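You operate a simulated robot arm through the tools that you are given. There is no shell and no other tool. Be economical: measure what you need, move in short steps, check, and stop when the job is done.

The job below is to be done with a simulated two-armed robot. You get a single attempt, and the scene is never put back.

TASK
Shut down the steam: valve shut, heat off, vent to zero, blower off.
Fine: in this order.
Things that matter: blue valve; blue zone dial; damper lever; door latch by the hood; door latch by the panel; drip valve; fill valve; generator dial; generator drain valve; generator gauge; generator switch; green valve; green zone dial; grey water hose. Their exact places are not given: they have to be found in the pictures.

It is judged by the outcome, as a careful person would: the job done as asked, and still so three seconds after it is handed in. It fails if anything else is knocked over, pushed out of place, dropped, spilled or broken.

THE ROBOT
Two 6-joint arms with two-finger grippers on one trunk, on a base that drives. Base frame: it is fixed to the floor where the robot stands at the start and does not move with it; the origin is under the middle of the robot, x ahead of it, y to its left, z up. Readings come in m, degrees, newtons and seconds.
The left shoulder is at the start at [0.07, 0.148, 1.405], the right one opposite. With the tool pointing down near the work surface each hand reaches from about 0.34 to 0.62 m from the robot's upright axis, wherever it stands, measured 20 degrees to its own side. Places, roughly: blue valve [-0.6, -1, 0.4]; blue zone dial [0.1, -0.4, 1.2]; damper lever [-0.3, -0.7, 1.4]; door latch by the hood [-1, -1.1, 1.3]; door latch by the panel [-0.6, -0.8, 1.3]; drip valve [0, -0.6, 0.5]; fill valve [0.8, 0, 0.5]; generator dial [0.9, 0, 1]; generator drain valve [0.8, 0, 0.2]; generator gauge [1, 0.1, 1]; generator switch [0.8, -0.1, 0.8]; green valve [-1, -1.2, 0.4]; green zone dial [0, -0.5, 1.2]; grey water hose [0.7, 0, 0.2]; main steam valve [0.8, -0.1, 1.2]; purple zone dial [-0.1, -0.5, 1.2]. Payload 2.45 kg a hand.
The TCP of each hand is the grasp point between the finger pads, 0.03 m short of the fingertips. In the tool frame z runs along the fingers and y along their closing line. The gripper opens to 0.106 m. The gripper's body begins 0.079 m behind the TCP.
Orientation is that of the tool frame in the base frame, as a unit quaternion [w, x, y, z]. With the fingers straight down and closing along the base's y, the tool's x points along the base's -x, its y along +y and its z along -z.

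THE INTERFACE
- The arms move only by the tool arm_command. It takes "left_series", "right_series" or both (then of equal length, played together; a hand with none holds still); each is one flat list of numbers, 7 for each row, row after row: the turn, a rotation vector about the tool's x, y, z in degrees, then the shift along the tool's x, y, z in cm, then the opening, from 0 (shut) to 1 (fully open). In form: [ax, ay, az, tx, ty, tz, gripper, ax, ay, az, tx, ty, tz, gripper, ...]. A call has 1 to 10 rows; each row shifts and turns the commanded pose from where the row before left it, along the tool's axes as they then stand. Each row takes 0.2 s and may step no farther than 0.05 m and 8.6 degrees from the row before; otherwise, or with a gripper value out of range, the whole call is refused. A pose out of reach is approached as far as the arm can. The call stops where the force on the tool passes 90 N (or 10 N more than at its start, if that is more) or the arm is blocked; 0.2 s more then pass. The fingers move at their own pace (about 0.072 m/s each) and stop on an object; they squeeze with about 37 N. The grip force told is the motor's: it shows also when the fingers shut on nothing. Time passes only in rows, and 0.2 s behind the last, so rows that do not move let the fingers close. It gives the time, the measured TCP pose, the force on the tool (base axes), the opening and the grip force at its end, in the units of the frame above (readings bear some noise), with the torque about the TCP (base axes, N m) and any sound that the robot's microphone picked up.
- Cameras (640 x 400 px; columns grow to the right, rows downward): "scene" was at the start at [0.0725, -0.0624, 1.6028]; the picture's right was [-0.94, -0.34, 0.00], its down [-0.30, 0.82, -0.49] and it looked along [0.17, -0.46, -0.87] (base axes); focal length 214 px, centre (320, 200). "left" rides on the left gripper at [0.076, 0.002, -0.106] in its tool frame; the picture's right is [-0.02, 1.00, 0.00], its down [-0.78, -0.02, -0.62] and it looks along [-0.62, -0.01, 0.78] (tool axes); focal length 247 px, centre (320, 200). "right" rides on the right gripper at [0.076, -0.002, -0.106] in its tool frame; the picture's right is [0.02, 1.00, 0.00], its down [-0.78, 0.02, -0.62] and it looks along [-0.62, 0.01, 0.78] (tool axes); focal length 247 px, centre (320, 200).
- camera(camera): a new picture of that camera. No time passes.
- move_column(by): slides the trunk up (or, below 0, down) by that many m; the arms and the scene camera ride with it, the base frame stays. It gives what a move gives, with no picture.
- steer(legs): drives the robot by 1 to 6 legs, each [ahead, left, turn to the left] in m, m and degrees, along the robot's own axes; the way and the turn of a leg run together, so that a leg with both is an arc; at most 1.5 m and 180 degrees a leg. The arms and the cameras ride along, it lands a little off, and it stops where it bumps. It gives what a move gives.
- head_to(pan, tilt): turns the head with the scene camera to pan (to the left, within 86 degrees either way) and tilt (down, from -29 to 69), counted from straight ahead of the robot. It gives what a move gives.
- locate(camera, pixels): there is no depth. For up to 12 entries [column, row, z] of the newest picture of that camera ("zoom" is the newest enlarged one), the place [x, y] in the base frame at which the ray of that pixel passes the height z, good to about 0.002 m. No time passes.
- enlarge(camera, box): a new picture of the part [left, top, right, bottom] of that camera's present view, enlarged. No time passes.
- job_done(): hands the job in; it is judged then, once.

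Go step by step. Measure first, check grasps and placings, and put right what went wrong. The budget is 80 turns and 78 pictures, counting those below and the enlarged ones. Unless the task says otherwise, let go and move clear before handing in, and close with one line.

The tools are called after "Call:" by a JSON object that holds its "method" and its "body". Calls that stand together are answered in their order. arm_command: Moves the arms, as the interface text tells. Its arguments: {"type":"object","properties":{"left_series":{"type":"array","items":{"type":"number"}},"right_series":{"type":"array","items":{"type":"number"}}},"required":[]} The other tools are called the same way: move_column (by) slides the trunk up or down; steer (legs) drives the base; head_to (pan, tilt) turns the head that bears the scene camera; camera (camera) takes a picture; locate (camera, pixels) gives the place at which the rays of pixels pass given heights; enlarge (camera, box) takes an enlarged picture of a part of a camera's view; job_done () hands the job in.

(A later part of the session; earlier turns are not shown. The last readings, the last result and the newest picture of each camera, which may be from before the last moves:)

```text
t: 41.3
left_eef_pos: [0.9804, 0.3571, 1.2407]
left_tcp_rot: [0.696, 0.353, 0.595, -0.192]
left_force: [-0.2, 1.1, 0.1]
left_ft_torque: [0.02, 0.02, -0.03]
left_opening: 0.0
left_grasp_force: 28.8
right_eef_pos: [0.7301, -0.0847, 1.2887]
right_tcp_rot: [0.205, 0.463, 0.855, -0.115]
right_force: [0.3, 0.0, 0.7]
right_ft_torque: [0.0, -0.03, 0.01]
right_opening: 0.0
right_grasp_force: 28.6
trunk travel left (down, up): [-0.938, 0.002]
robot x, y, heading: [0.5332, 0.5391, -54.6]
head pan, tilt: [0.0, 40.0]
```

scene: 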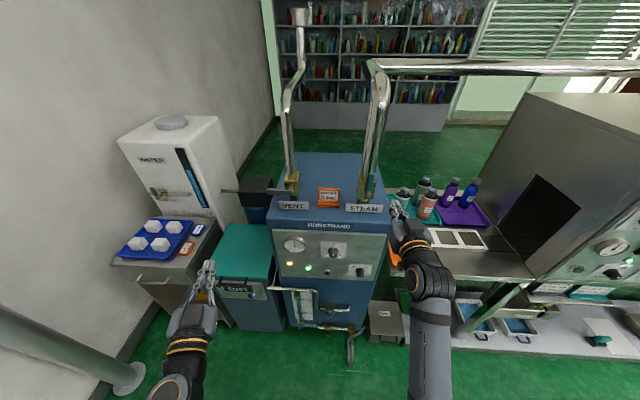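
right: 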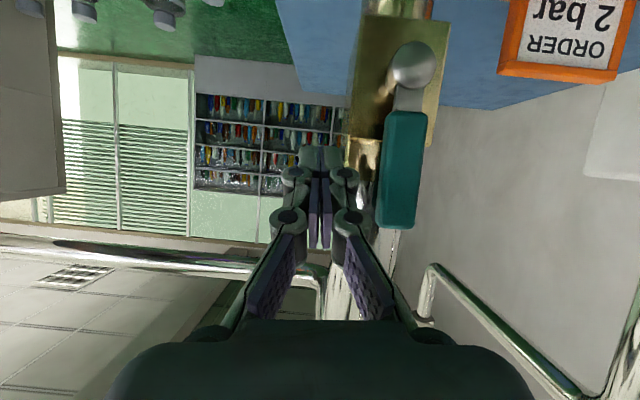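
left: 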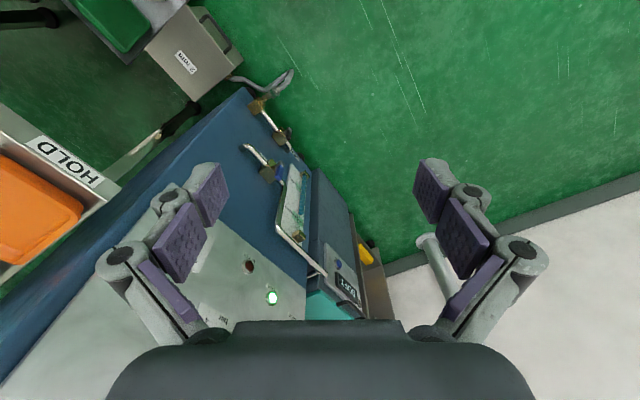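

Clean pose now (63° down). Moving in beside the handle and pushing left.

Call:
{"method": "arm_command", "body": {"right_series": [0, 0, 0, -1.8, 0, 1.6, 0, 0, 0, 0, -1.7, 0, 1.7, 0, 0, 0, 0, 0, 2, 0, 0, 0, 0, 0, 0, 1, 0, 0, 0, 0, 0, 0, 1, 0, 0, 0, 0, 0, 0, 1, 0, 0]}}

Call:
{"method": "enlarge", "body": {"camera": "scene", "box": [260, 140, 420, 240]}}

Call:
{"method": "camera", "body": {"camera": "right"}}

```text
t: 42.7
left_eef_pos: [0.9793, 0.3559, 1.2413]
left_tcp_rot: [0.696, 0.354, 0.595, -0.192]
left_force: [-0.2, -0.3, 0.1]
left_ft_torque: [0.0, -0.03, 0.03]
left_opening: 0.0003
left_grasp_force: 28.9
right_eef_pos: [0.7961, -0.096, 1.2741]
right_tcp_rot: [0.205, 0.463, 0.854, -0.116]
right_force: [-0.6, -2.0, -0.3]
right_ft_torque: [-0.01, 0.04, -0.04]
right_opening: 0.0001
right_grasp_force: 28.4
trunk travel left (down, up): [-0.938, 0.002]
robot x, y, heading: [0.5316, 0.5388, -54.6]
head pan, tilt: [0.0, 40.0]
```

```text
4.00 times, centred on (340, 190) of scene
```

zoom: 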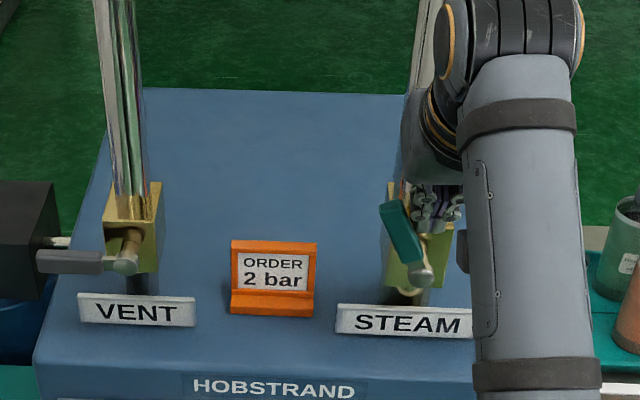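

```text
40 pictures are left
```

right: 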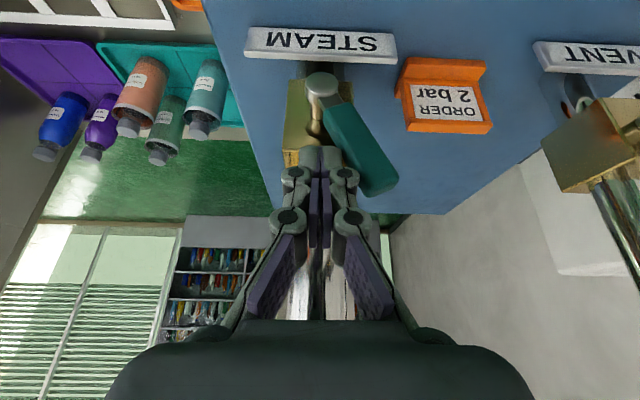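

The handle swings left freely (about 30° now). I'll follow the arc toward horizontal.

Call:
{"method": "arm_command", "body": {"right_series": [0, 0, 0, 0.05, 0.8, 0.1, 0, 0, 0, 0, 0.05, 0.7, 0.1, 0, 0, 0, 0, 0.14, 0.7, 0.27, 0, 0, 0, 0, 0.14, 0.7, 0.27, 0, 0, 0, 0, 0.2, 0.6, 0.4, 0, 0, 0, 0, 0.2, 0.6, 0.4, 0, 0, 0, 0, 0.18, 0.3, 0.36, 0, 0, 0, 0, 0, 0, 0, 0]}}

Call:
{"method": "camera", "body": {"camera": "right"}}

```text
t: 44.5
left_eef_pos: [0.9802, 0.357, 1.2403]
left_tcp_rot: [0.696, 0.354, 0.595, -0.193]
left_force: [-0.8, -0.5, -0.5]
left_ft_torque: [-0.02, 0.02, 0.04]
left_opening: 0.0
left_grasp_force: 28.1
right_eef_pos: [0.8333, -0.071, 1.2538]
right_tcp_rot: [0.206, 0.462, 0.855, -0.115]
right_force: [0.1, -0.7, 0.5]
right_ft_torque: [0.03, 0.03, -0.03]
right_opening: 0.0003
right_grasp_force: 29.0
trunk travel left (down, up): [-0.938, 0.002]
robot x, y, heading: [0.5342, 0.5377, -54.7]
head pan, tilt: [0.0, 40.0]
```

```text
39 pictures are left
```

right: 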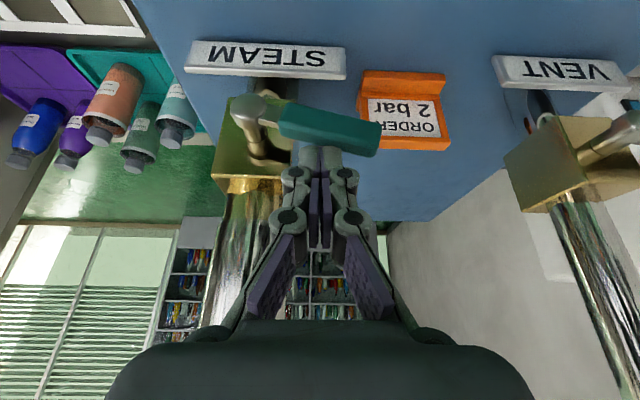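

It is around 80°. I'll press down in small steps until it meets its stop.

Call:
{"method": "arm_command", "body": {"right_series": [0, 0, 0, 0.23, 0, 0.45, 0, 0, 0, 0, 0.23, 0, 0.45, 0, 0, 0, 0, 0.23, 0, 0.45, 0, 0, 0, 0, 0, 0, 0, 0]}}

Call:
{"method": "camera", "body": {"camera": "right"}}

Call:
{"method": "enlarge", "body": {"camera": "scene", "box": [260, 140, 420, 240]}}

```text
t: 45.5
left_eef_pos: [0.9799, 0.3554, 1.2412]
left_tcp_rot: [0.696, 0.353, 0.595, -0.192]
left_force: [0.2, 0.0, -0.6]
left_ft_torque: [-0.03, -0.01, 0.01]
left_opening: 0.0
left_grasp_force: 28.6
right_eef_pos: [0.8345, -0.0715, 1.2402]
right_tcp_rot: [0.207, 0.463, 0.854, -0.116]
right_force: [0.9, -2.5, 5.7]
right_ft_torque: [-0.03, -0.08, 0.0]
right_opening: 0.006
right_grasp_force: 28.9
trunk travel left (down, up): [-0.938, 0.002]
robot x, y, heading: [0.5356, 0.5334, -54.2]
head pan, tilt: [0.0, 40.0]
```

```text
38 pictures are left
```

right: 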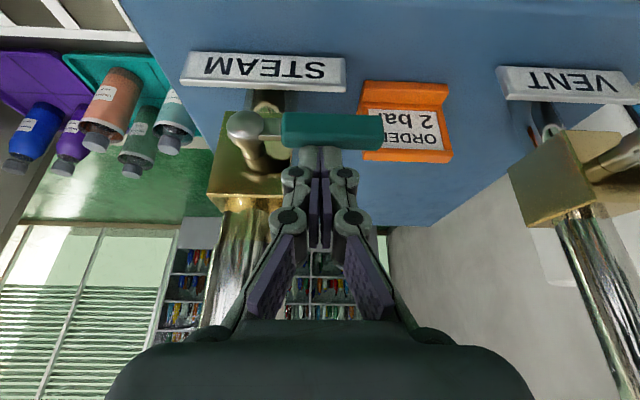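

```text
4.00 times, centred on (340, 190) of scene
```

zoom: 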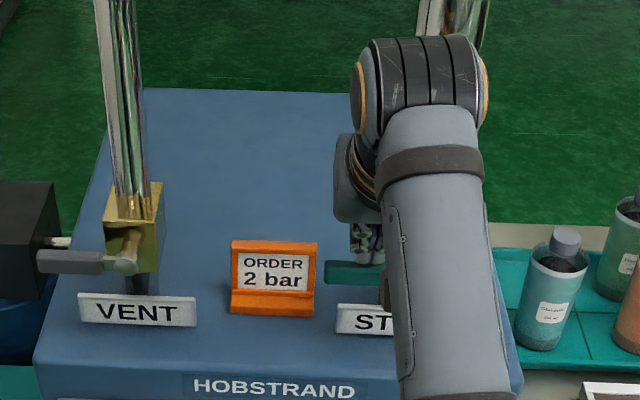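

The handle looks horizontal with ~6 N resistance. I'll press 4 mm more to confirm the stop, then lift off.

Call:
{"method": "arm_command", "body": {"right_series": [0, 0, 0, 0.2, 0, 0.4, 0, 0, 0, 0, 0, 0, 0, 0]}}

Call:
{"method": "arm_command", "body": {"right_series": [0, 0, 0, -1, 0, -2, 0, 0, 0, 0, 0, 0, -4, 0, 0, 0, 0, 0, -2, -4, 0, 0, 0, 0, 2, -3, -2, 0, 0, 0, 0, 2, -2, 0, 0]}}

Call:
{"method": "enlarge", "body": {"camera": "scene", "box": [260, 140, 420, 240]}}

```text
t: 46.1
left_eef_pos: [0.9795, 0.358, 1.2416]
left_tcp_rot: [0.696, 0.354, 0.594, -0.192]
left_force: [-0.9, 0.6, 0.3]
left_ft_torque: [0.01, 0.02, 0.01]
left_opening: 0.0
left_grasp_force: 28.9
right_eef_pos: [0.8344, -0.072, 1.2395]
right_tcp_rot: [0.211, 0.463, 0.853, -0.118]
right_force: [4.6, -8.7, 30.7]
right_ft_torque: [-0.34, -0.21, 0.01]
right_opening: 0.0061
right_grasp_force: 28.2
trunk travel left (down, up): [-0.938, 0.002]
robot x, y, heading: [0.5381, 0.5415, -54.8]
head pan, tilt: [0.0, 40.0]
```

```text
t: 47.3
left_eef_pos: [0.9789, 0.3573, 1.2421]
left_tcp_rot: [0.696, 0.354, 0.595, -0.192]
left_force: [-0.6, -0.3, -0.7]
left_ft_torque: [0.02, 0.01, 0.01]
left_opening: 0.0
left_grasp_force: 28.2
right_eef_pos: [0.7424, -0.0488, 1.3103]
right_tcp_rot: [0.206, 0.463, 0.854, -0.117]
right_force: [0.0, 1.1, -0.6]
right_ft_torque: [-0.01, -0.01, 0.01]
right_opening: 0.0
right_grasp_force: 28.4
right hand out of reach, approached as far as the arm can: row 4, 5
trunk travel left (down, up): [-0.938, 0.002]
robot x, y, heading: [0.5347, 0.5321, -54.6]
head pan, tilt: [0.0, 40.0]
```

```text
4.00 times, centred on (340, 190) of scene
```

zoom: 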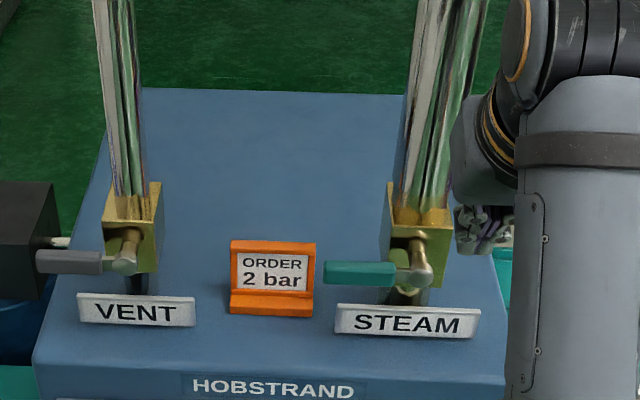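

The STEAM handle now lies horizontal and the stop resisted with 31 N: valve shut. Next HEAT: I'll move the right arm back and view the switch.

Call:
{"method": "arm_command", "body": {"right_series": [0, 0, 0, 4, 0, 0, 0, 0, 0, 0, 4, 0, 0, 0, 0, 0, 0, 4, 0, 0, 0, 0, 0, 0, 4, 0, 0, 0]}}

Call:
{"method": "camera", "body": {"camera": "scene"}}

Call:
{"method": "enlarge", "body": {"camera": "scene", "box": [270, 215, 398, 295]}}

```text
t: 48.2
left_eef_pos: [0.9795, 0.3568, 1.2408]
left_tcp_rot: [0.696, 0.355, 0.594, -0.191]
left_force: [0.4, 0.4, -0.4]
left_ft_torque: [0.03, -0.03, 0.01]
left_opening: 0.0
left_grasp_force: 28.4
right_eef_pos: [0.6603, -0.0253, 1.3319]
right_tcp_rot: [0.255, 0.46, 0.821, -0.222]
right_force: [-0.6, -0.8, 0.2]
right_ft_torque: [0.02, 0.0, 0.01]
right_opening: 0.0
right_grasp_force: 28.6
right hand out of reach, approached as far as the arm can: row 1, 3, 4
trunk travel left (down, up): [-0.938, 0.002]
robot x, y, heading: [0.5325, 0.5373, -54.6]
head pan, tilt: [0.0, 40.0]
stopped in row 4 (right hand): the arm was blocked; the commanded pose is now the measured one
```

```text
35 pictures are left
```

scene: 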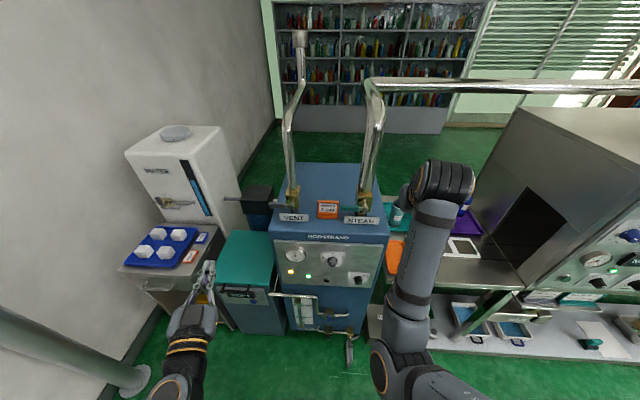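

```text
5.00 times, centred on (334, 255) of scene
```

zoom: 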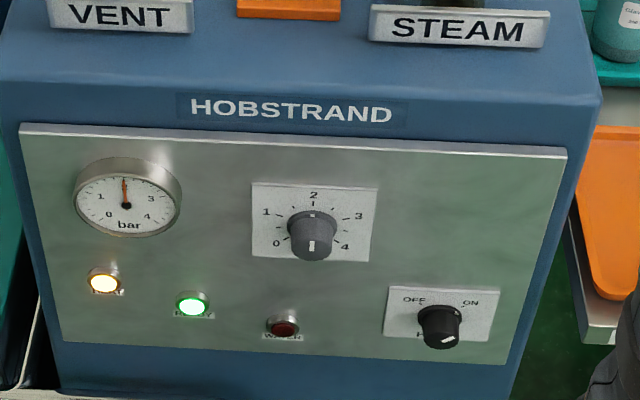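

HEAT knob at zoom (440,326) points to ON (right); OFF is up-left. I'll get its ray here and intersect it with the panel plane and my earlier ray.

Call:
{"method": "locate", "body": {"camera": "zoom", "pixels": [[440, 330, 0.9], [440, 330, 0.85], [440, 330, 0.8], [567, 152, 1.05], [22, 128, 1.05], [505, 362, 0.8], [505, 362, 0.85], [313, 248, 0.95], [313, 248, 1.0]]}}

```text
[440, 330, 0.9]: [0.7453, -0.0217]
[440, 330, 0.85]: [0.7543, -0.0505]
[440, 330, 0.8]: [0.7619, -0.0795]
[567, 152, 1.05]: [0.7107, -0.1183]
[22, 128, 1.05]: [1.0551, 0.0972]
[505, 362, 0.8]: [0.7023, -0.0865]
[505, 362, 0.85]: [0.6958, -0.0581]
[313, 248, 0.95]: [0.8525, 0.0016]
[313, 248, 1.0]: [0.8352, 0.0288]
```

HEAT knob is at about (0.757,-0.062,0.833), 0.62 m ahead and 0.16 m right of me. I'll lower the trunk 0.30 m so the arm is comfortable, then orient the hand forward.

Call:
{"method": "move_column", "body": {"by": -0.3}}

Call:
{"method": "arm_command", "body": {"right_series": [0, 0, 0, 2.35, -0.35, -1.85, 0, 0, 0, 0, 2.35, -0.35, -1.85, 0]}}

```text
t: 51.2
left_eef_pos: [0.9797, 0.3549, 0.9409]
left_tcp_rot: [0.696, 0.354, 0.595, -0.192]
left_force: [0.3, 0.6, 0.2]
left_ft_torque: [-0.01, 0.0, -0.01]
left_opening: 0.0
left_grasp_force: 28.9
right_eef_pos: [0.662, -0.0246, 1.0316]
right_tcp_rot: [0.254, 0.46, 0.821, -0.223]
right_force: [-0.4, -0.5, 1.1]
right_ft_torque: [0.03, 0.02, 0.0]
right_opening: 0.0
right_grasp_force: 29.1
trunk travel left (down, up): [-0.638, 0.302]
robot x, y, heading: [0.5345, 0.5388, -55.0]
head pan, tilt: [0.0, 40.0]
```

```text
t: 51.8
left_eef_pos: [0.9803, 0.3561, 0.9392]
left_tcp_rot: [0.696, 0.353, 0.595, -0.192]
left_force: [0.2, -0.3, 0.7]
left_ft_torque: [-0.01, 0.03, 0.01]
left_opening: 0.0
left_grasp_force: 29.1
right_eef_pos: [0.5968, -0.0103, 1.078]
right_tcp_rot: [0.263, 0.456, 0.793, -0.307]
right_force: [0.3, -0.5, -0.3]
right_ft_torque: [-0.02, 0.06, 0.0]
right_opening: 0.0
right_grasp_force: 28.5
right hand out of reach, approached as far as the arm can: row 2
trunk travel left (down, up): [-0.638, 0.302]
robot x, y, heading: [0.5383, 0.5372, -54.6]
head pan, tilt: [0.0, 40.0]
stopped in row 2 (right hand): the arm was blocked; the commanded pose is now the measured one
```

The hand is too high relative to the shoulder. I'll lower it 12 cm and then rotate it in steps to point straight ahead.

Call:
{"method": "arm_command", "body": {"right_series": [0, 0, 0, 2.8, 1, 2.7, 0, 0, 0, 0, 2.8, 1, 2.7, 0, 0, 0, 0, 2.8, 1, 2.7, 0, -2.67, -7.5, 1.55, 0, 0, 0, 0, -2.67, -7.5, 1.55, 0, 0, 0, 0, -2.67, -7.5, 1.55, 0, 0, 0, 0, -2.67, -7.5, 1.55, 0, 0, 0, 0, -2.67, -7.5, 1.55, 0, 0, 0, 0, -2.67, -7.5, 1.55, 0, 0, 0, 0, 0, 0, 0, 0, 0, 0, 0]}}

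```text
t: 52.4
left_eef_pos: [0.9795, 0.3555, 0.94]
left_tcp_rot: [0.695, 0.354, 0.595, -0.193]
left_force: [0.1, 0.1, 0.1]
left_ft_torque: [0.01, 0.06, -0.01]
left_opening: 0.0002
left_grasp_force: 28.2
right_eef_pos: [0.6022, -0.0357, 1.1078]
right_tcp_rot: [0.344, 0.445, 0.74, -0.369]
right_force: [0.9, -0.5, -0.3]
right_ft_torque: [0.01, -0.02, -0.04]
right_opening: 0.0
right_grasp_force: 28.7
trunk travel left (down, up): [-0.638, 0.302]
robot x, y, heading: [0.5383, 0.5411, -54.7]
head pan, tilt: [0.0, 40.0]
stopped in row 2 (right hand): the arm was blocked; the commanded pose is now the measured one
```

The arm is folded too tightly near the shoulder. I'll back the base off 0.2 m, extend the hand forward, and orient it there.

Call:
{"method": "steer", "body": {"legs": [[-0.2, 0, 0]]}}

Call:
{"method": "arm_command", "body": {"right_series": [0, 0, 0, -2.2, 1, 3.2, 0, 0, 0, 0, -2.2, 1, 3.2, 0, 0, 0, 0, -2.2, 1, 3.2, 0, -3.7, -6.4, 1.9, 0, 0, 0, 0, -3.7, -6.4, 1.9, 0, 0, 0, 0, -3.7, -6.4, 1.9, 0, 0, 0, 0, -3.7, -6.4, 1.9, 0, 0, 0, 0, -3.7, -6.4, 1.9, 0, 0, 0, 0, 0, 0, 0, 0, 0, 0, 0]}}

```text
t: 54.0
left_eef_pos: [0.8655, 0.5207, 0.9411]
left_tcp_rot: [0.696, 0.353, 0.595, -0.191]
left_force: [0.2, -0.7, -0.3]
left_ft_torque: [0.01, -0.04, -0.01]
left_opening: 0.0001
left_grasp_force: 28.4
right_eef_pos: [0.4883, 0.1285, 1.1076]
right_tcp_rot: [0.344, 0.444, 0.741, -0.369]
right_force: [-0.6, -0.4, 0.1]
right_ft_torque: [0.02, 0.01, 0.03]
right_opening: 0.0
right_grasp_force: 28.2
trunk travel left (down, up): [-0.638, 0.302]
robot x, y, heading: [0.4167, 0.6993, -54.6]
head pan, tilt: [0.0, 40.0]
```

```text
t: 56.0
left_eef_pos: [0.866, 0.5202, 0.94]
left_tcp_rot: [0.696, 0.353, 0.595, -0.19]
left_force: [-0.1, 0.6, -0.5]
left_ft_torque: [-0.02, -0.02, -0.01]
left_opening: 0.0001
left_grasp_force: 28.7
right_eef_pos: [0.5584, 0.0298, 1.1086]
right_tcp_rot: [0.628, 0.325, 0.628, -0.325]
right_force: [-0.4, 0.8, -0.7]
right_ft_torque: [0.0, -0.01, -0.02]
right_opening: 0.0
right_grasp_force: 28.8
trunk travel left (down, up): [-0.638, 0.302]
robot x, y, heading: [0.42, 0.7014, -54.5]
head pan, tilt: [0.0, 40.0]
```

The hand now points exactly forward. I'll bring it down and left toward the knob line, and open the fingers partly.

Call:
{"method": "arm_command", "body": {"right_series": [0, 0, 0, 4, 1.5, 0, 0.6, 0, 0, 0, 4, 1.5, 0, 0.6, 0, 0, 0, 4, 1.5, 0, 0.6, 0, 0, 0, 4, 1.5, 0, 0.6, 0, 0, 0, 4, 1.5, 0, 0.6, 0, 0, 0, 4, 1.5, 0, 0.6, 0, 0, 0, 3.4, 1.5, 0, 0.6, 0, 0, 0, 0, 0, 0, 0.6]}}

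Call:
{"method": "camera", "body": {"camera": "right"}}

```text
t: 57.8
left_eef_pos: [0.8646, 0.5212, 0.941]
left_tcp_rot: [0.696, 0.354, 0.595, -0.191]
left_force: [0.4, 0.0, -0.4]
left_ft_torque: [0.0, 0.01, -0.02]
left_opening: 0.0001
left_grasp_force: 29.2
right_eef_pos: [0.6431, 0.0896, 0.8364]
right_tcp_rot: [0.628, 0.326, 0.628, -0.326]
right_force: [-0.7, -0.6, 0.2]
right_ft_torque: [0.03, -0.02, 0.03]
right_opening: 0.0638
right_grasp_force: 0.1
trunk travel left (down, up): [-0.638, 0.302]
robot x, y, heading: [0.4192, 0.7008, -54.6]
head pan, tilt: [0.0, 40.0]
```

```text
33 pictures are left
```

right: 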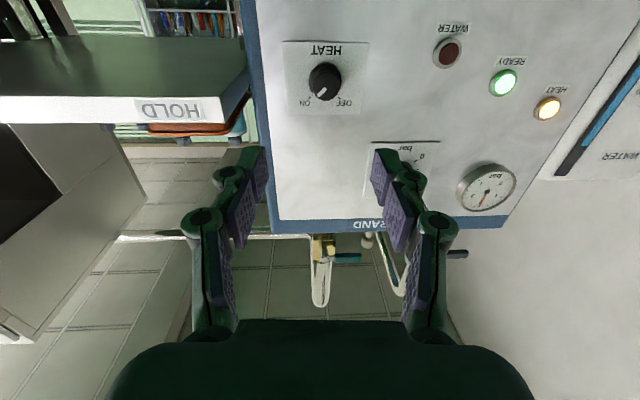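

The wrist camera shows the HEAT knob at (324,82), with its mark toward ON (true upper right). I'll measure it precisely.

Call:
{"method": "locate", "body": {"camera": "right", "pixels": [[324, 82, 0.81], [324, 82, 0.82], [324, 82, 0.83], [324, 82, 0.84], [324, 82, 0.85], [490, 187, 0.98], [490, 187, 1.0]]}}

```text
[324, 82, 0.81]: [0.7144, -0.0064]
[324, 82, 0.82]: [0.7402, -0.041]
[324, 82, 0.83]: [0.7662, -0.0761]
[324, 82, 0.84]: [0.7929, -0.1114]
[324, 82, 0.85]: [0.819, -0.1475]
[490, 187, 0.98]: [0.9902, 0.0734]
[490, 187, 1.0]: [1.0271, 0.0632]
```

Knob at z≈0.828, A few mm left of my fingers. I'll pre-roll the hand +45° (so the −90° turn is centred) and lower 0.8 cm, then drive in 0.14 m.

Call:
{"method": "arm_command", "body": {"right_series": [0, 0, 0, 0.8, 0.4, 0, 0.6, 0, 0, 7.5, 0, 0, 0, 0.6, 0, 0, 7.5, 0, 0, 0, 0.6, 0, 0, 7.5, 0, 0, 0, 0.6, 0, 0, 7.5, 0, 0, 0, 0.6, 0, 0, 7.5, 0, 0, 0, 0.6, 0, 0, 7.5, 0, 0, 0, 0.6]}}

Call:
{"method": "steer", "body": {"legs": [[0.14, 0, 0]]}}

Call:
{"method": "camera", "body": {"camera": "right"}}

Call:
{"method": "enlarge", "body": {"camera": "scene", "box": [270, 200, 430, 300]}}

```text
t: 59.4
left_eef_pos: [0.8658, 0.5208, 0.9414]
left_tcp_rot: [0.696, 0.352, 0.596, -0.191]
left_force: [0.4, 0.0, -0.7]
left_ft_torque: [-0.01, 0.01, -0.01]
left_opening: 0.0
left_grasp_force: 28.2
right_eef_pos: [0.6458, 0.0916, 0.8259]
right_tcp_rot: [0.705, 0.54, 0.455, -0.059]
right_force: [0.5, -0.2, -0.4]
right_ft_torque: [-0.01, 0.02, -0.02]
right_opening: 0.0637
right_grasp_force: 0.0
trunk travel left (down, up): [-0.638, 0.302]
robot x, y, heading: [0.4217, 0.6964, -54.6]
head pan, tilt: [0.0, 40.0]
```

```text
t: 60.8
left_eef_pos: [0.9463, 0.4062, 0.9399]
left_tcp_rot: [0.696, 0.352, 0.596, -0.19]
left_force: [-0.4, -1.1, 0.1]
left_ft_torque: [0.01, -0.02, 0.0]
left_opening: 0.0002
left_grasp_force: 28.3
right_eef_pos: [0.7279, -0.0211, 0.8256]
right_tcp_rot: [0.705, 0.539, 0.457, -0.058]
right_force: [0.2, 0.0, -0.1]
right_ft_torque: [-0.01, 0.0, -0.02]
right_opening: 0.0637
right_grasp_force: 0.0
trunk travel left (down, up): [-0.638, 0.302]
robot x, y, heading: [0.5058, 0.5833, -54.3]
head pan, tilt: [0.0, 40.0]
```

```text
32 pictures are left
```

right: 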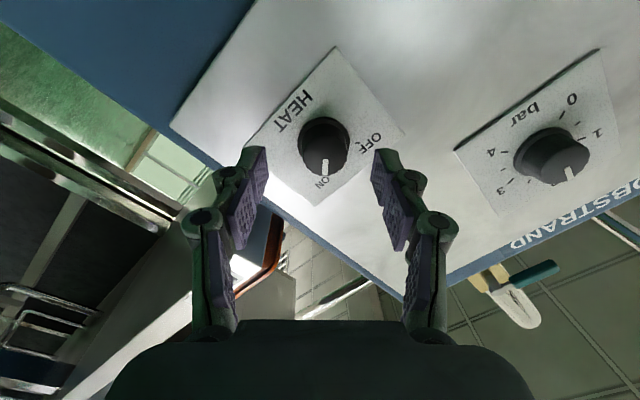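

```text
4.00 times, centred on (350, 250) of scene
```

zoom: 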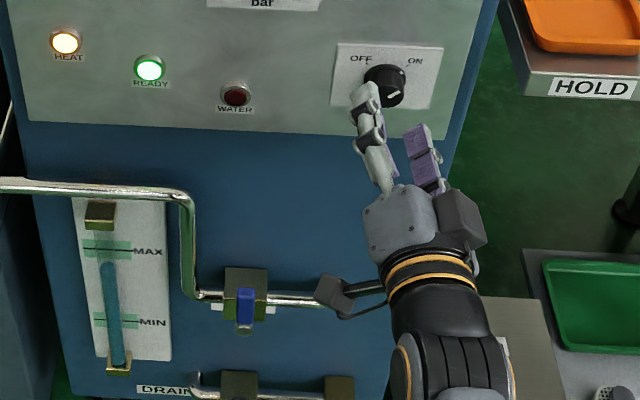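

Aligned: TCP on the knob axis (knob at (324,145) in the wrist view), about 4–5 cm short. I'll advance 3.5 cm with fingers straddling and check.

Call:
{"method": "arm_command", "body": {"right_series": [0, 0, 0, 0, 0, 1.8, 0.6, 0, 0, 0, 0, 0, 1.7, 0.6, 0, 0, 0, 0, 0, 0, 0.6]}}

Call:
{"method": "camera", "body": {"camera": "right"}}

```text
t: 61.5
left_eef_pos: [0.9452, 0.4078, 0.9411]
left_tcp_rot: [0.697, 0.351, 0.596, -0.19]
left_force: [0.1, -0.2, -1.1]
left_ft_torque: [0.0, -0.02, 0.02]
left_opening: 0.0001
left_grasp_force: 28.8
right_eef_pos: [0.7476, -0.05, 0.8259]
right_tcp_rot: [0.705, 0.54, 0.457, -0.059]
right_force: [-2.8, 4.8, -0.7]
right_ft_torque: [0.14, 0.07, -0.24]
right_opening: 0.0654
right_grasp_force: 1.8
trunk travel left (down, up): [-0.638, 0.302]
robot x, y, heading: [0.5033, 0.5861, -54.7]
head pan, tilt: [0.0, 40.0]
```

```text
30 pictures are left
```

right: 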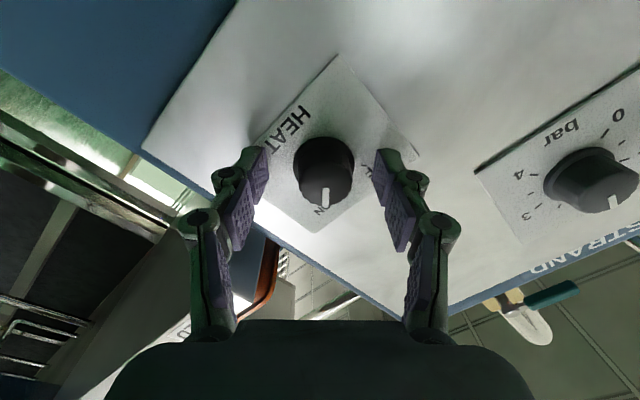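

The fingertips just touch the panel (5 N). I'll back off 3 mm and close on the knob.

Call:
{"method": "arm_command", "body": {"right_series": [0, 0, 0, 0, 0, -0.4, 0.6, 0, 0, 0, 0, 0, 0, 0.15, 0, 0, 0, 0, 0, 0, 0.15, 0, 0, 0, 0, 0, 0, 0.15]}}

Call:
{"method": "camera", "body": {"camera": "right"}}

```text
t: 62.5
left_eef_pos: [0.9469, 0.4092, 0.9409]
left_tcp_rot: [0.697, 0.352, 0.596, -0.19]
left_force: [-0.1, -0.1, -0.8]
left_ft_torque: [0.0, 0.0, 0.02]
left_opening: 0.0001
left_grasp_force: 28.7
right_eef_pos: [0.7458, -0.0449, 0.8281]
right_tcp_rot: [0.705, 0.539, 0.456, -0.06]
right_force: [3.9, 5.9, 7.0]
right_ft_torque: [0.39, 0.23, -0.24]
right_opening: 0.0315
right_grasp_force: 45.1
trunk travel left (down, up): [-0.638, 0.302]
robot x, y, heading: [0.4982, 0.5872, -54.6]
head pan, tilt: [0.0, 40.0]
```

```text
29 pictures are left
```

right: 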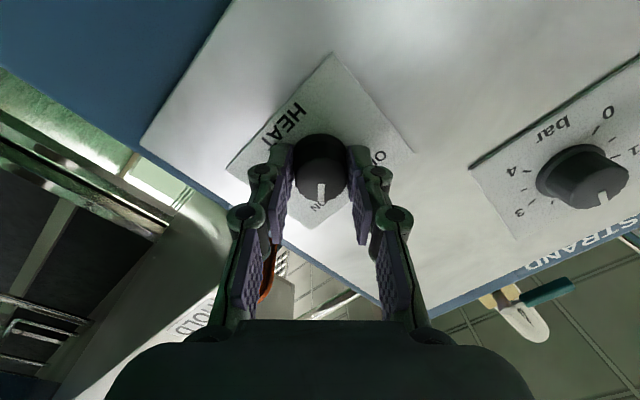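

The knob is gripped (3.15 cm). Now turning counter-clockwise (−z roll) 60°, then check.

Call:
{"method": "arm_command", "body": {"right_series": [0, 0, -7.5, 0, 0, 0, 0.1, 0, 0, -7.5, 0, 0, 0, 0.1, 0, 0, -7.5, 0, 0, 0, 0.1, 0, 0, -7.5, 0, 0, 0, 0.1, 0, 0, -7.5, 0, 0, 0, 0.1, 0, 0, -7.5, 0, 0, 0, 0.1, 0, 0, -7.5, 0, 0, 0, 0.1, 0, 0, -7.5, 0, 0, 0, 0.1]}}

Call:
{"method": "camera", "body": {"camera": "right"}}

```text
t: 64.3
left_eef_pos: [0.946, 0.4076, 0.9414]
left_tcp_rot: [0.697, 0.352, 0.595, -0.191]
left_force: [0.9, 0.1, 0.0]
left_ft_torque: [0.01, 0.01, 0.0]
left_opening: 0.0002
left_grasp_force: 28.4
right_eef_pos: [0.7454, -0.0466, 0.828]
right_tcp_rot: [0.58, 0.238, 0.665, -0.406]
right_force: [-3.1, 0.6, 8.6]
right_ft_torque: [0.4, 0.17, -1.09]
right_opening: 0.0318
right_grasp_force: 44.9
trunk travel left (down, up): [-0.638, 0.302]
robot x, y, heading: [0.4999, 0.5871, -54.5]
head pan, tilt: [0.0, 40.0]
```

```text
28 pictures are left
```

right: 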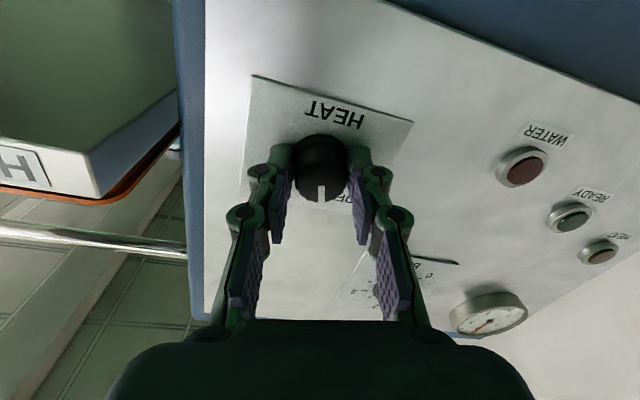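

The HEAT and READY lamps went dark. The mark is ~15° past vertical; I'll turn the remaining ~30° to OFF.

Call:
{"method": "arm_command", "body": {"right_series": [0, 0, -7.5, 0, 0, 0, 0.1, 0, 0, -7.5, 0, 0, 0, 0.1, 0, 0, -7.5, 0, 0, 0, 0.1, 0, 0, -6, 0, 0, 0, 0.1]}}

Call:
{"method": "camera", "body": {"camera": "right"}}

```text
t: 65.3
left_eef_pos: [0.9446, 0.4065, 0.9407]
left_tcp_rot: [0.697, 0.352, 0.595, -0.191]
left_force: [-0.3, 0.4, -0.1]
left_ft_torque: [0.01, 0.01, 0.0]
left_opening: 0.0001
left_grasp_force: 28.8
right_eef_pos: [0.744, -0.0468, 0.8282]
right_tcp_rot: [0.464, 0.068, 0.703, -0.535]
right_force: [-5.2, -7.3, 10.5]
right_ft_torque: [0.06, -0.56, -1.09]
right_opening: 0.0316
right_grasp_force: 44.8
trunk travel left (down, up): [-0.638, 0.302]
robot x, y, heading: [0.5028, 0.5875, -54.5]
head pan, tilt: [0.0, 40.0]
```

```text
27 pictures are left
```

right: 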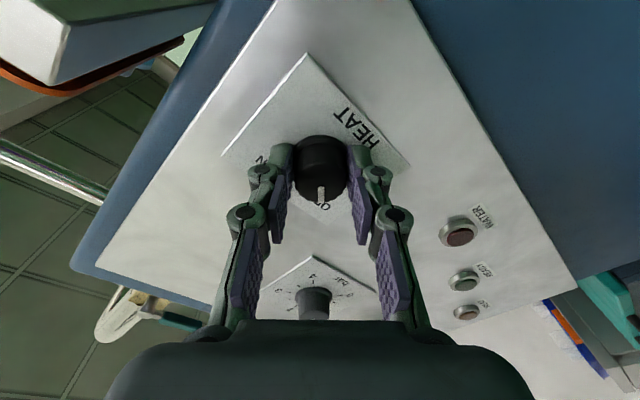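

The mark points at OFF and the lamps stay dark. I'll release, withdraw straight back, roll level, and straighten the left hand at the same time for the vent.

Call:
{"method": "arm_command", "body": {"right_series": [0, 0, 0, 0, 0, 0, 0.6, 0, 0, 0, 0, 0, 0, 0.6, 0, 0, 0, 0, 0, -3, 0.6, 0, 0, 0, 0, 0, -4, 0.6, 0, 0, 0, 0, 0, -4, 0.4, 0, 0, 8, 0, 0, 0, 0.2, 0, 0, 8, 0, 0, 0, 0, 0, 0, 8, 0, 0, 0, 0, 0, 0, 8, 0, 0, 0, 0, 0, 0, 8, 0, 0, 0, 0], "left_series": [3.03, 0.43, -5.1, 0, 0, 0, 0, 3.03, 0.43, -5.1, 0, 0, 0, 0, 3.03, 0.43, -5.1, 0, 0, 0, 0, 0, 0, 0, 0, 0, 0, 0, 0, 0, 0, 0, 0, 0, 0, 0, 0, 0, 0, 0, 0, 0, 0, 0, 0, 0, 0, 0, 0, 0, 0, 0, 0, 0, 0, 0, 0, 0, 0, 0, 0, 0, 0, 0, 0, 0, 0, 0, 0, 0]}}

Call:
{"method": "enlarge", "body": {"camera": "scene", "box": [260, 180, 420, 280]}}

```text
t: 67.5
left_eef_pos: [0.9468, 0.4057, 0.9404]
left_tcp_rot: [0.628, 0.327, 0.628, -0.324]
left_force: [0.4, 0.4, 0.4]
left_ft_torque: [-0.04, 0.01, -0.03]
left_opening: 0.0003
left_grasp_force: 28.6
right_eef_pos: [0.6824, 0.0444, 0.8257]
right_tcp_rot: [0.618, 0.306, 0.638, -0.343]
right_force: [-0.3, 0.0, -0.3]
right_ft_torque: [0.0, -0.01, -0.02]
right_opening: 0.0
right_grasp_force: 28.4
trunk travel left (down, up): [-0.638, 0.302]
robot x, y, heading: [0.5024, 0.5827, -54.6]
head pan, tilt: [0.0, 40.0]
```

```text
4.00 times, centred on (340, 230) of scene
```

zoom: 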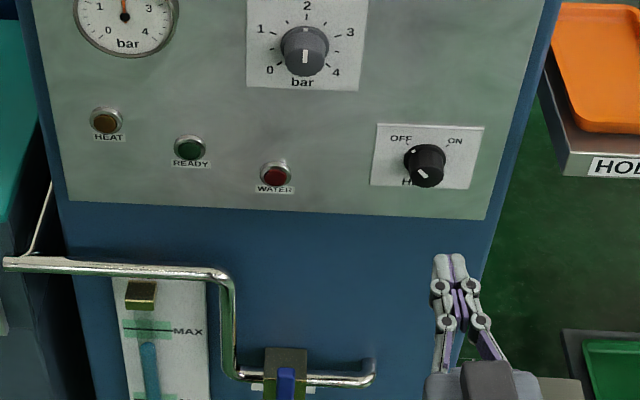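

HEAT is off; the gauge still shows ~2 bar, so venting is next. I'll withdraw the right hand further, raise the trunk 0.24 m and move 8 cm closer (still ~0.45 m from the hose).

Call:
{"method": "arm_command", "body": {"right_series": [0, 0, 0, 0, 0, -4, 0, 0, 0, 0, 0, 0, -4, 0]}}

Call:
{"method": "move_column", "body": {"by": 0.24}}

Call:
{"method": "steer", "body": {"legs": [[0.085, 0, 0]]}}

Call:
{"method": "enlarge", "body": {"camera": "scene", "box": [240, 150, 400, 250]}}

Call:
{"method": "camera", "body": {"camera": "left"}}

```text
t: 68.2
left_eef_pos: [0.9461, 0.408, 0.9408]
left_tcp_rot: [0.629, 0.326, 0.628, -0.323]
left_force: [0.3, -0.2, 1.1]
left_ft_torque: [-0.01, -0.01, -0.03]
left_opening: 0.0001
left_grasp_force: 28.5
right_eef_pos: [0.6331, 0.103, 0.8343]
right_tcp_rot: [0.622, 0.265, 0.647, -0.354]
right_force: [-0.3, -0.2, 0.5]
right_ft_torque: [0.06, 0.04, 0.02]
right_opening: 0.0
right_grasp_force: 28.4
trunk travel left (down, up): [-0.638, 0.302]
robot x, y, heading: [0.5035, 0.5859, -54.4]
head pan, tilt: [0.0, 40.0]
```

```text
t: 70.7
left_eef_pos: [0.9467, 0.4075, 1.181]
left_tcp_rot: [0.628, 0.326, 0.628, -0.323]
left_force: [0.6, 0.5, -0.9]
left_ft_torque: [0.0, 0.0, -0.01]
left_opening: 0.0001
left_grasp_force: 29.0
right_eef_pos: [0.6313, 0.1045, 1.0679]
right_tcp_rot: [0.617, 0.267, 0.652, -0.352]
right_force: [0.0, -0.1, 0.4]
right_ft_torque: [0.02, 0.0, 0.02]
right_opening: 0.0
right_grasp_force: 28.5
trunk travel left (down, up): [-0.878, 0.062]
robot x, y, heading: [0.5008, 0.5897, -54.4]
head pan, tilt: [0.0, 40.0]
```

```text
t: 71.7
left_eef_pos: [0.9953, 0.3388, 1.1818]
left_tcp_rot: [0.629, 0.326, 0.627, -0.324]
left_force: [0.6, -0.4, 0.4]
left_ft_torque: [-0.02, 0.0, -0.02]
left_opening: 0.0
left_grasp_force: 29.0
right_eef_pos: [0.6794, 0.0374, 1.0668]
right_tcp_rot: [0.616, 0.267, 0.652, -0.353]
right_force: [-0.1, 1.5, -0.6]
right_ft_torque: [-0.03, -0.03, 0.03]
right_opening: 0.0
right_grasp_force: 28.2
trunk travel left (down, up): [-0.878, 0.062]
robot x, y, heading: [0.5519, 0.5143, -54.2]
head pan, tilt: [0.0, 40.0]
```

```text
4.00 times, centred on (320, 200) of scene
```

zoom: 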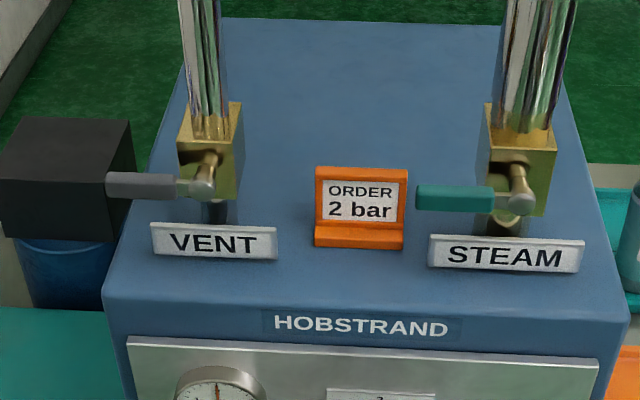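

```text
24 pictures are left
```

left: 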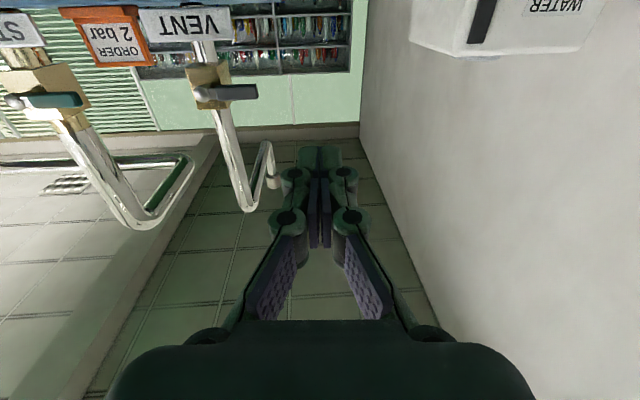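

I'll triangulate the vent lever from the scene zoom (ball (202,188), tip (108,184)) and left camera (ball (202,98), tip (256,92)).

Call:
{"method": "locate", "body": {"camera": "zoom", "pixels": [[202, 188, 1.2], [202, 188, 1.22], [108, 184, 1.2], [108, 184, 1.22], [214, 258, 1.1], [214, 226, 1.14]]}}

Call:
{"method": "locate", "body": {"camera": "left", "pixels": [[202, 98, 1.19], [202, 98, 1.2], [202, 98, 1.21], [256, 92, 1.19], [256, 92, 1.2], [256, 92, 1.21], [188, 37, 1.13], [188, 37, 1.15]]}}

```text
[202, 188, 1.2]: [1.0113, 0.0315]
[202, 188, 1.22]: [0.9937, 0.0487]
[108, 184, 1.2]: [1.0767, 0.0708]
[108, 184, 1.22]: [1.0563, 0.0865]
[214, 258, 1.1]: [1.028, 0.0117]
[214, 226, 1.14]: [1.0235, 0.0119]
```

```text
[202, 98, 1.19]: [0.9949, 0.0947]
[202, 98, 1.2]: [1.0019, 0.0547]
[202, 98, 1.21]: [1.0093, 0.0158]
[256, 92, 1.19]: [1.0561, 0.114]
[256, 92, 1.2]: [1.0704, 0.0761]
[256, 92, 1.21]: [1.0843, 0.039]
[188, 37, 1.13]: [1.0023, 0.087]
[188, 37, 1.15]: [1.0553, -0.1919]
```

Vent lever: ball (1.007,0.035,1.204), tip (1.073,0.072,1.201). I'll raise the trunk 6 cm for a better elbow angle, then bring the left fingers level just under the lever tip, coming from the front.

Call:
{"method": "move_column", "body": {"by": 0.06}}

Call:
{"method": "arm_command", "body": {"left_series": [0, 0, 0, 2.5, -4, 0, 0, 0, 0, 0, 2.5, -4, 0, 0, 0, 0, 0, 1.4, -2.4, 3, 0, 0, 0, 0, 0, 0, 4, 0, 0, 0, 0, 0, 0, 4, 0, 0, 0, 0, 0, 0, 4, 0, 0, 0, 0, 0, 0, 3, 0, 0, 0, 0, 0, 0, 0, 0]}}

Call:
{"method": "camera", "body": {"camera": "left"}}

```text
t: 72.7
left_eef_pos: [0.9958, 0.338, 1.2405]
left_tcp_rot: [0.628, 0.326, 0.628, -0.323]
left_force: [-0.6, 0.8, 0.2]
left_ft_torque: [0.0, -0.02, -0.01]
left_opening: 0.0001
left_grasp_force: 29.0
right_eef_pos: [0.6793, 0.0371, 1.1263]
right_tcp_rot: [0.616, 0.266, 0.653, -0.352]
right_force: [0.5, -0.2, -0.2]
right_ft_torque: [-0.03, -0.04, 0.0]
right_opening: 0.0
right_grasp_force: 28.4
trunk travel left (down, up): [-0.938, 0.002]
robot x, y, heading: [0.5519, 0.5166, -54.1]
head pan, tilt: [0.0, 40.0]
```

```text
t: 73.6
left_eef_pos: [0.9296, 0.2678, 1.152]
left_tcp_rot: [0.615, 0.427, 0.584, -0.314]
left_force: [0.6, 0.3, -0.3]
left_ft_torque: [-0.03, -0.01, -0.03]
left_opening: 0.0
left_grasp_force: 28.7
left hand out of reach, approached as far as the arm can: row 3
right_eef_pos: [0.6854, 0.0373, 1.1268]
right_tcp_rot: [0.614, 0.265, 0.655, -0.353]
right_force: [0.2, 0.9, 0.0]
right_ft_torque: [-0.01, -0.01, -0.05]
right_opening: 0.0
right_grasp_force: 29.0
trunk travel left (down, up): [-0.938, 0.002]
robot x, y, heading: [0.5494, 0.5153, -54.2]
head pan, tilt: [0.0, 40.0]
stopped in row 4 (left hand): the arm was blocked; the commanded pose is now the measured one
```

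```text
23 pictures are left
```

left: 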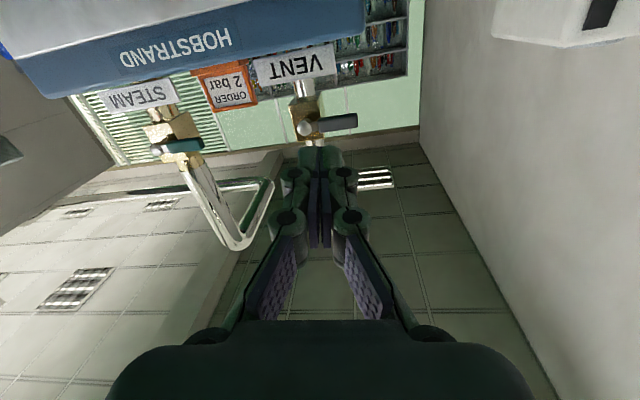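

The arm got cramped again while retracted (no contact force). I'll extend it forward 11 cm first, then correct orientation there.

Call:
{"method": "arm_command", "body": {"left_series": [0, 0, 0, -1, 0.6, 3.8, 0, 0, 0, 0, -1, 0.6, 3.8, 0, 0, 0, 0, -0.6, 0.5, 3.4, 0, -4.3, -1, -4.65, 0, 0, 0, 0, -4.3, -1, -4.65, 0, 0, 0, 0, 0, 0, 0, 0, 0, 0, 0]}}

```text
t: 75.0
left_eef_pos: [0.9986, 0.1805, 1.1754]
left_tcp_rot: [0.643, 0.375, 0.595, -0.303]
left_force: [-0.2, 0.2, -1.1]
left_ft_torque: [0.0, 0.01, 0.0]
left_opening: 0.0
left_grasp_force: 28.8
right_eef_pos: [0.6805, 0.0359, 1.1265]
right_tcp_rot: [0.615, 0.266, 0.654, -0.352]
right_force: [-0.3, -0.2, -0.4]
right_ft_torque: [-0.01, -0.01, 0.02]
right_opening: 0.0003
right_grasp_force: 29.1
trunk travel left (down, up): [-0.938, 0.002]
robot x, y, heading: [0.5533, 0.5143, -54.4]
head pan, tilt: [0.0, 40.0]
```

The left fingers are level at z 1.175, in line with the lever's end. Advancing 11.5 cm to go under the lever tip.

Call:
{"method": "arm_command", "body": {"left_series": [0, 0, 0, 0, -0.2, 3, 0, 0, 0, 0, 0, -0.2, 3, 0, 0, 0, 0, 0, -0.2, 3, 0, 0, 0, 0, 0, 0, 2.5, 0, 0, 0, 0, 0, 0, 0, 0]}}

Call:
{"method": "camera", "body": {"camera": "left"}}

Call:
{"method": "enlarge", "body": {"camera": "scene", "box": [240, 150, 400, 250]}}

```text
t: 76.2
left_eef_pos: [1.0458, 0.0803, 1.1689]
left_tcp_rot: [0.631, 0.33, 0.621, -0.327]
left_force: [0.1, 0.4, -0.2]
left_ft_torque: [0.01, 0.0, 0.0]
left_opening: 0.0
left_grasp_force: 28.8
left hand out of reach, approached as far as the arm can: row 4
right_eef_pos: [0.6796, 0.036, 1.1261]
right_tcp_rot: [0.615, 0.266, 0.653, -0.352]
right_force: [-0.3, 0.0, 0.3]
right_ft_torque: [0.0, 0.01, -0.01]
right_opening: 0.0
right_grasp_force: 29.1
trunk travel left (down, up): [-0.938, 0.002]
robot x, y, heading: [0.5561, 0.5145, -54.4]
head pan, tilt: [0.0, 40.0]
```

```text
22 pictures are left
```

left: 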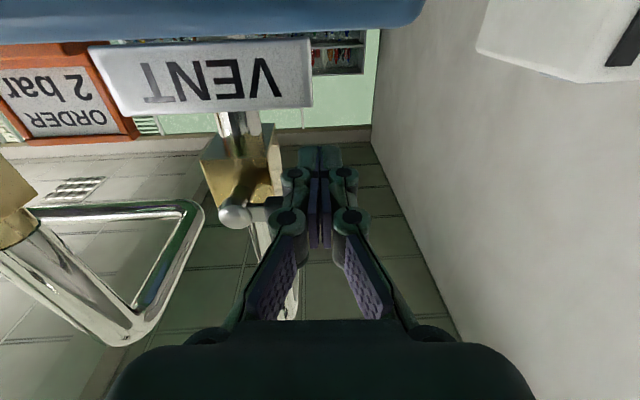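

```text
4.00 times, centred on (320, 200) of scene
```

zoom: 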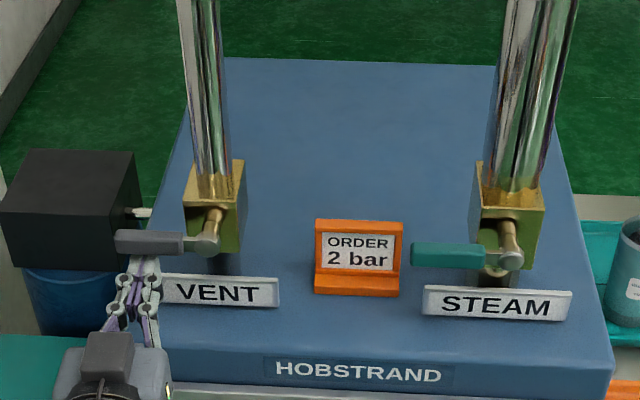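

The fingers are under the lever tip. I'll lift in small steps.

Call:
{"method": "arm_command", "body": {"left_series": [0, 0, 0, -1.3, 0, 0, 0, 0, 0, 0, -1, 0.1, 0, 0, 0, 0, 0, -1, 0.1, 0, 0, 0, 0, 0, -0.8, 0, 0, 0, 0, 0, 0, 0, 0, 0, 0]}}

Call:
{"method": "enlarge", "body": {"camera": "scene", "box": [240, 150, 400, 250]}}

```text
t: 77.4
left_eef_pos: [1.0415, 0.1013, 1.1907]
left_tcp_rot: [0.645, 0.348, 0.606, -0.308]
left_force: [0.2, 0.4, 0.1]
left_ft_torque: [-0.02, 0.03, 0.02]
left_opening: 0.0
left_grasp_force: 29.1
left hand out of reach, approached as far as the arm can: row 1, 2, 3, 4
right_eef_pos: [0.6794, 0.0362, 1.1259]
right_tcp_rot: [0.615, 0.266, 0.653, -0.352]
right_force: [-0.2, -0.6, 0.1]
right_ft_torque: [0.02, -0.01, 0.0]
right_opening: 0.0
right_grasp_force: 28.7
trunk travel left (down, up): [-0.938, 0.002]
robot x, y, heading: [0.5494, 0.5136, -54.5]
head pan, tilt: [0.0, 40.0]
```

```text
4.00 times, centred on (320, 200) of scene
```

zoom: 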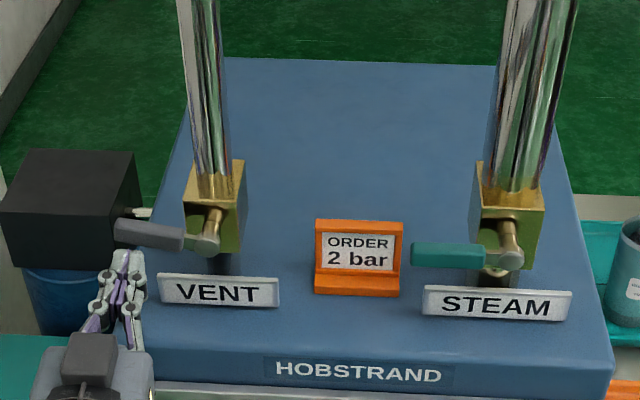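

The arm is at full stretch (the tip slid back 2 cm while lifting). I want to creep closer, so I'll check base clearance to the hose.

Call:
{"method": "head_to", "body": {"pan": -15, "tilt": 69}}

Call:
{"method": "camera", "body": {"camera": "scene"}}

```text
t: 78.3
left_eef_pos: [1.0403, 0.1026, 1.1871]
left_tcp_rot: [0.643, 0.349, 0.608, -0.308]
left_force: [0.3, -0.7, -0.3]
left_ft_torque: [0.02, -0.02, -0.02]
left_opening: 0.0
left_grasp_force: 28.5
right_eef_pos: [0.6798, 0.0369, 1.1279]
right_tcp_rot: [0.616, 0.266, 0.654, -0.351]
right_force: [0.7, -0.4, 0.0]
right_ft_torque: [0.03, 0.02, 0.0]
right_opening: 0.0
right_grasp_force: 28.7
trunk travel left (down, up): [-0.938, 0.002]
robot x, y, heading: [0.5469, 0.5147, -54.6]
head pan, tilt: [-15.0, 68.8]
```

```text
19 pictures are left
```

scene: 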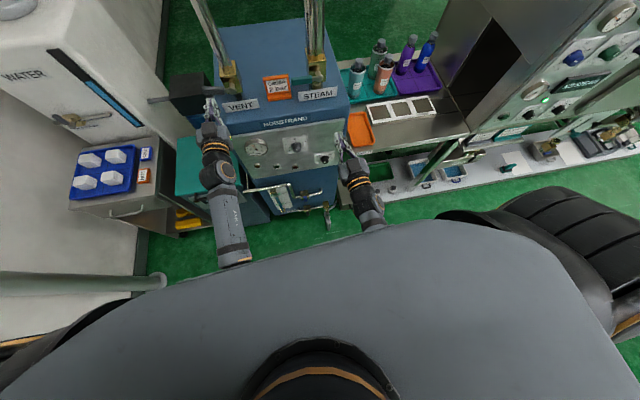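

The trunk hides the base. I'll measure the hose and the cabinet plinth edge to bound the base size from my start pose.

Call:
{"method": "locate", "body": {"camera": "scene", "pixels": [[330, 228, 0], [392, 202, 0.1], [520, 178, 0.1], [630, 153, 0.1]]}}

```text
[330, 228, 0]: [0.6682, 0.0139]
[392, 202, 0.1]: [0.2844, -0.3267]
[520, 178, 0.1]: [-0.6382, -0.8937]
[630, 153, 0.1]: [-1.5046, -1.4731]
```

The hose is 0.48 m ahead of my centre, so a 6 cm creep is safe. I'll pull the left hand back first so nothing is pushed, then creep forward.

Call:
{"method": "arm_command", "body": {"left_series": [0, 0, 0, 0.6, 0, -3, 0, 0, 0, 0, 0.6, 0, -3, 0]}}

Call:
{"method": "steer", "body": {"legs": [[0.06, 0, 0]]}}

Call:
{"method": "head_to", "body": {"pan": 5, "tilt": 40}}

Call:
{"method": "camera", "body": {"camera": "left"}}

```text
t: 79.0
left_eef_pos: [1.0115, 0.1528, 1.1759]
left_tcp_rot: [0.65, 0.38, 0.59, -0.292]
left_force: [-0.2, 1.0, 0.1]
left_ft_torque: [0.0, 0.03, 0.0]
left_opening: 0.0
left_grasp_force: 28.6
right_eef_pos: [0.6787, 0.0366, 1.1276]
right_tcp_rot: [0.615, 0.267, 0.653, -0.352]
right_force: [-0.3, 0.1, 0.5]
right_ft_torque: [0.03, 0.0, -0.03]
right_opening: 0.0
right_grasp_force: 28.7
trunk travel left (down, up): [-0.938, 0.002]
robot x, y, heading: [0.55, 0.5154, -54.2]
head pan, tilt: [-15.0, 68.8]
stopped in row 2 (left hand): the arm was blocked; the commanded pose is now the measured one
```

```text
t: 80.0
left_eef_pos: [1.0423, 0.1098, 1.1803]
left_tcp_rot: [0.651, 0.38, 0.587, -0.295]
left_force: [-1.1, 0.8, -0.2]
left_ft_torque: [0.04, 0.07, -0.01]
left_opening: 0.0001
left_grasp_force: 29.2
right_eef_pos: [0.7108, -0.0064, 1.1308]
right_tcp_rot: [0.617, 0.266, 0.651, -0.353]
right_force: [-0.3, 0.7, 0.1]
right_ft_torque: [0.02, 0.02, -0.01]
right_opening: 0.0
right_grasp_force: 28.6
trunk travel left (down, up): [-0.938, 0.002]
robot x, y, heading: [0.5845, 0.4681, -54.6]
head pan, tilt: [-15.0, 68.8]
```

```text
t: 80.9
left_eef_pos: [1.0479, 0.103, 1.1764]
left_tcp_rot: [0.65, 0.381, 0.59, -0.292]
left_force: [0.6, -0.3, 0.1]
left_ft_torque: [-0.02, -0.02, 0.0]
left_opening: 0.0
left_grasp_force: 28.6
right_eef_pos: [0.7148, -0.0136, 1.1265]
right_tcp_rot: [0.615, 0.266, 0.654, -0.351]
right_force: [0.9, 0.0, -0.2]
right_ft_torque: [0.0, -0.02, -0.01]
right_opening: 0.0001
right_grasp_force: 28.7
trunk travel left (down, up): [-0.938, 0.002]
robot x, y, heading: [0.5845, 0.4706, -54.6]
head pan, tilt: [5.0, 40.0]
```

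```text
18 pictures are left
```

left: 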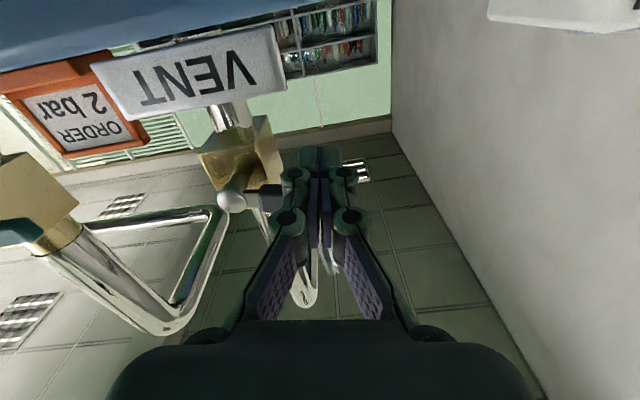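

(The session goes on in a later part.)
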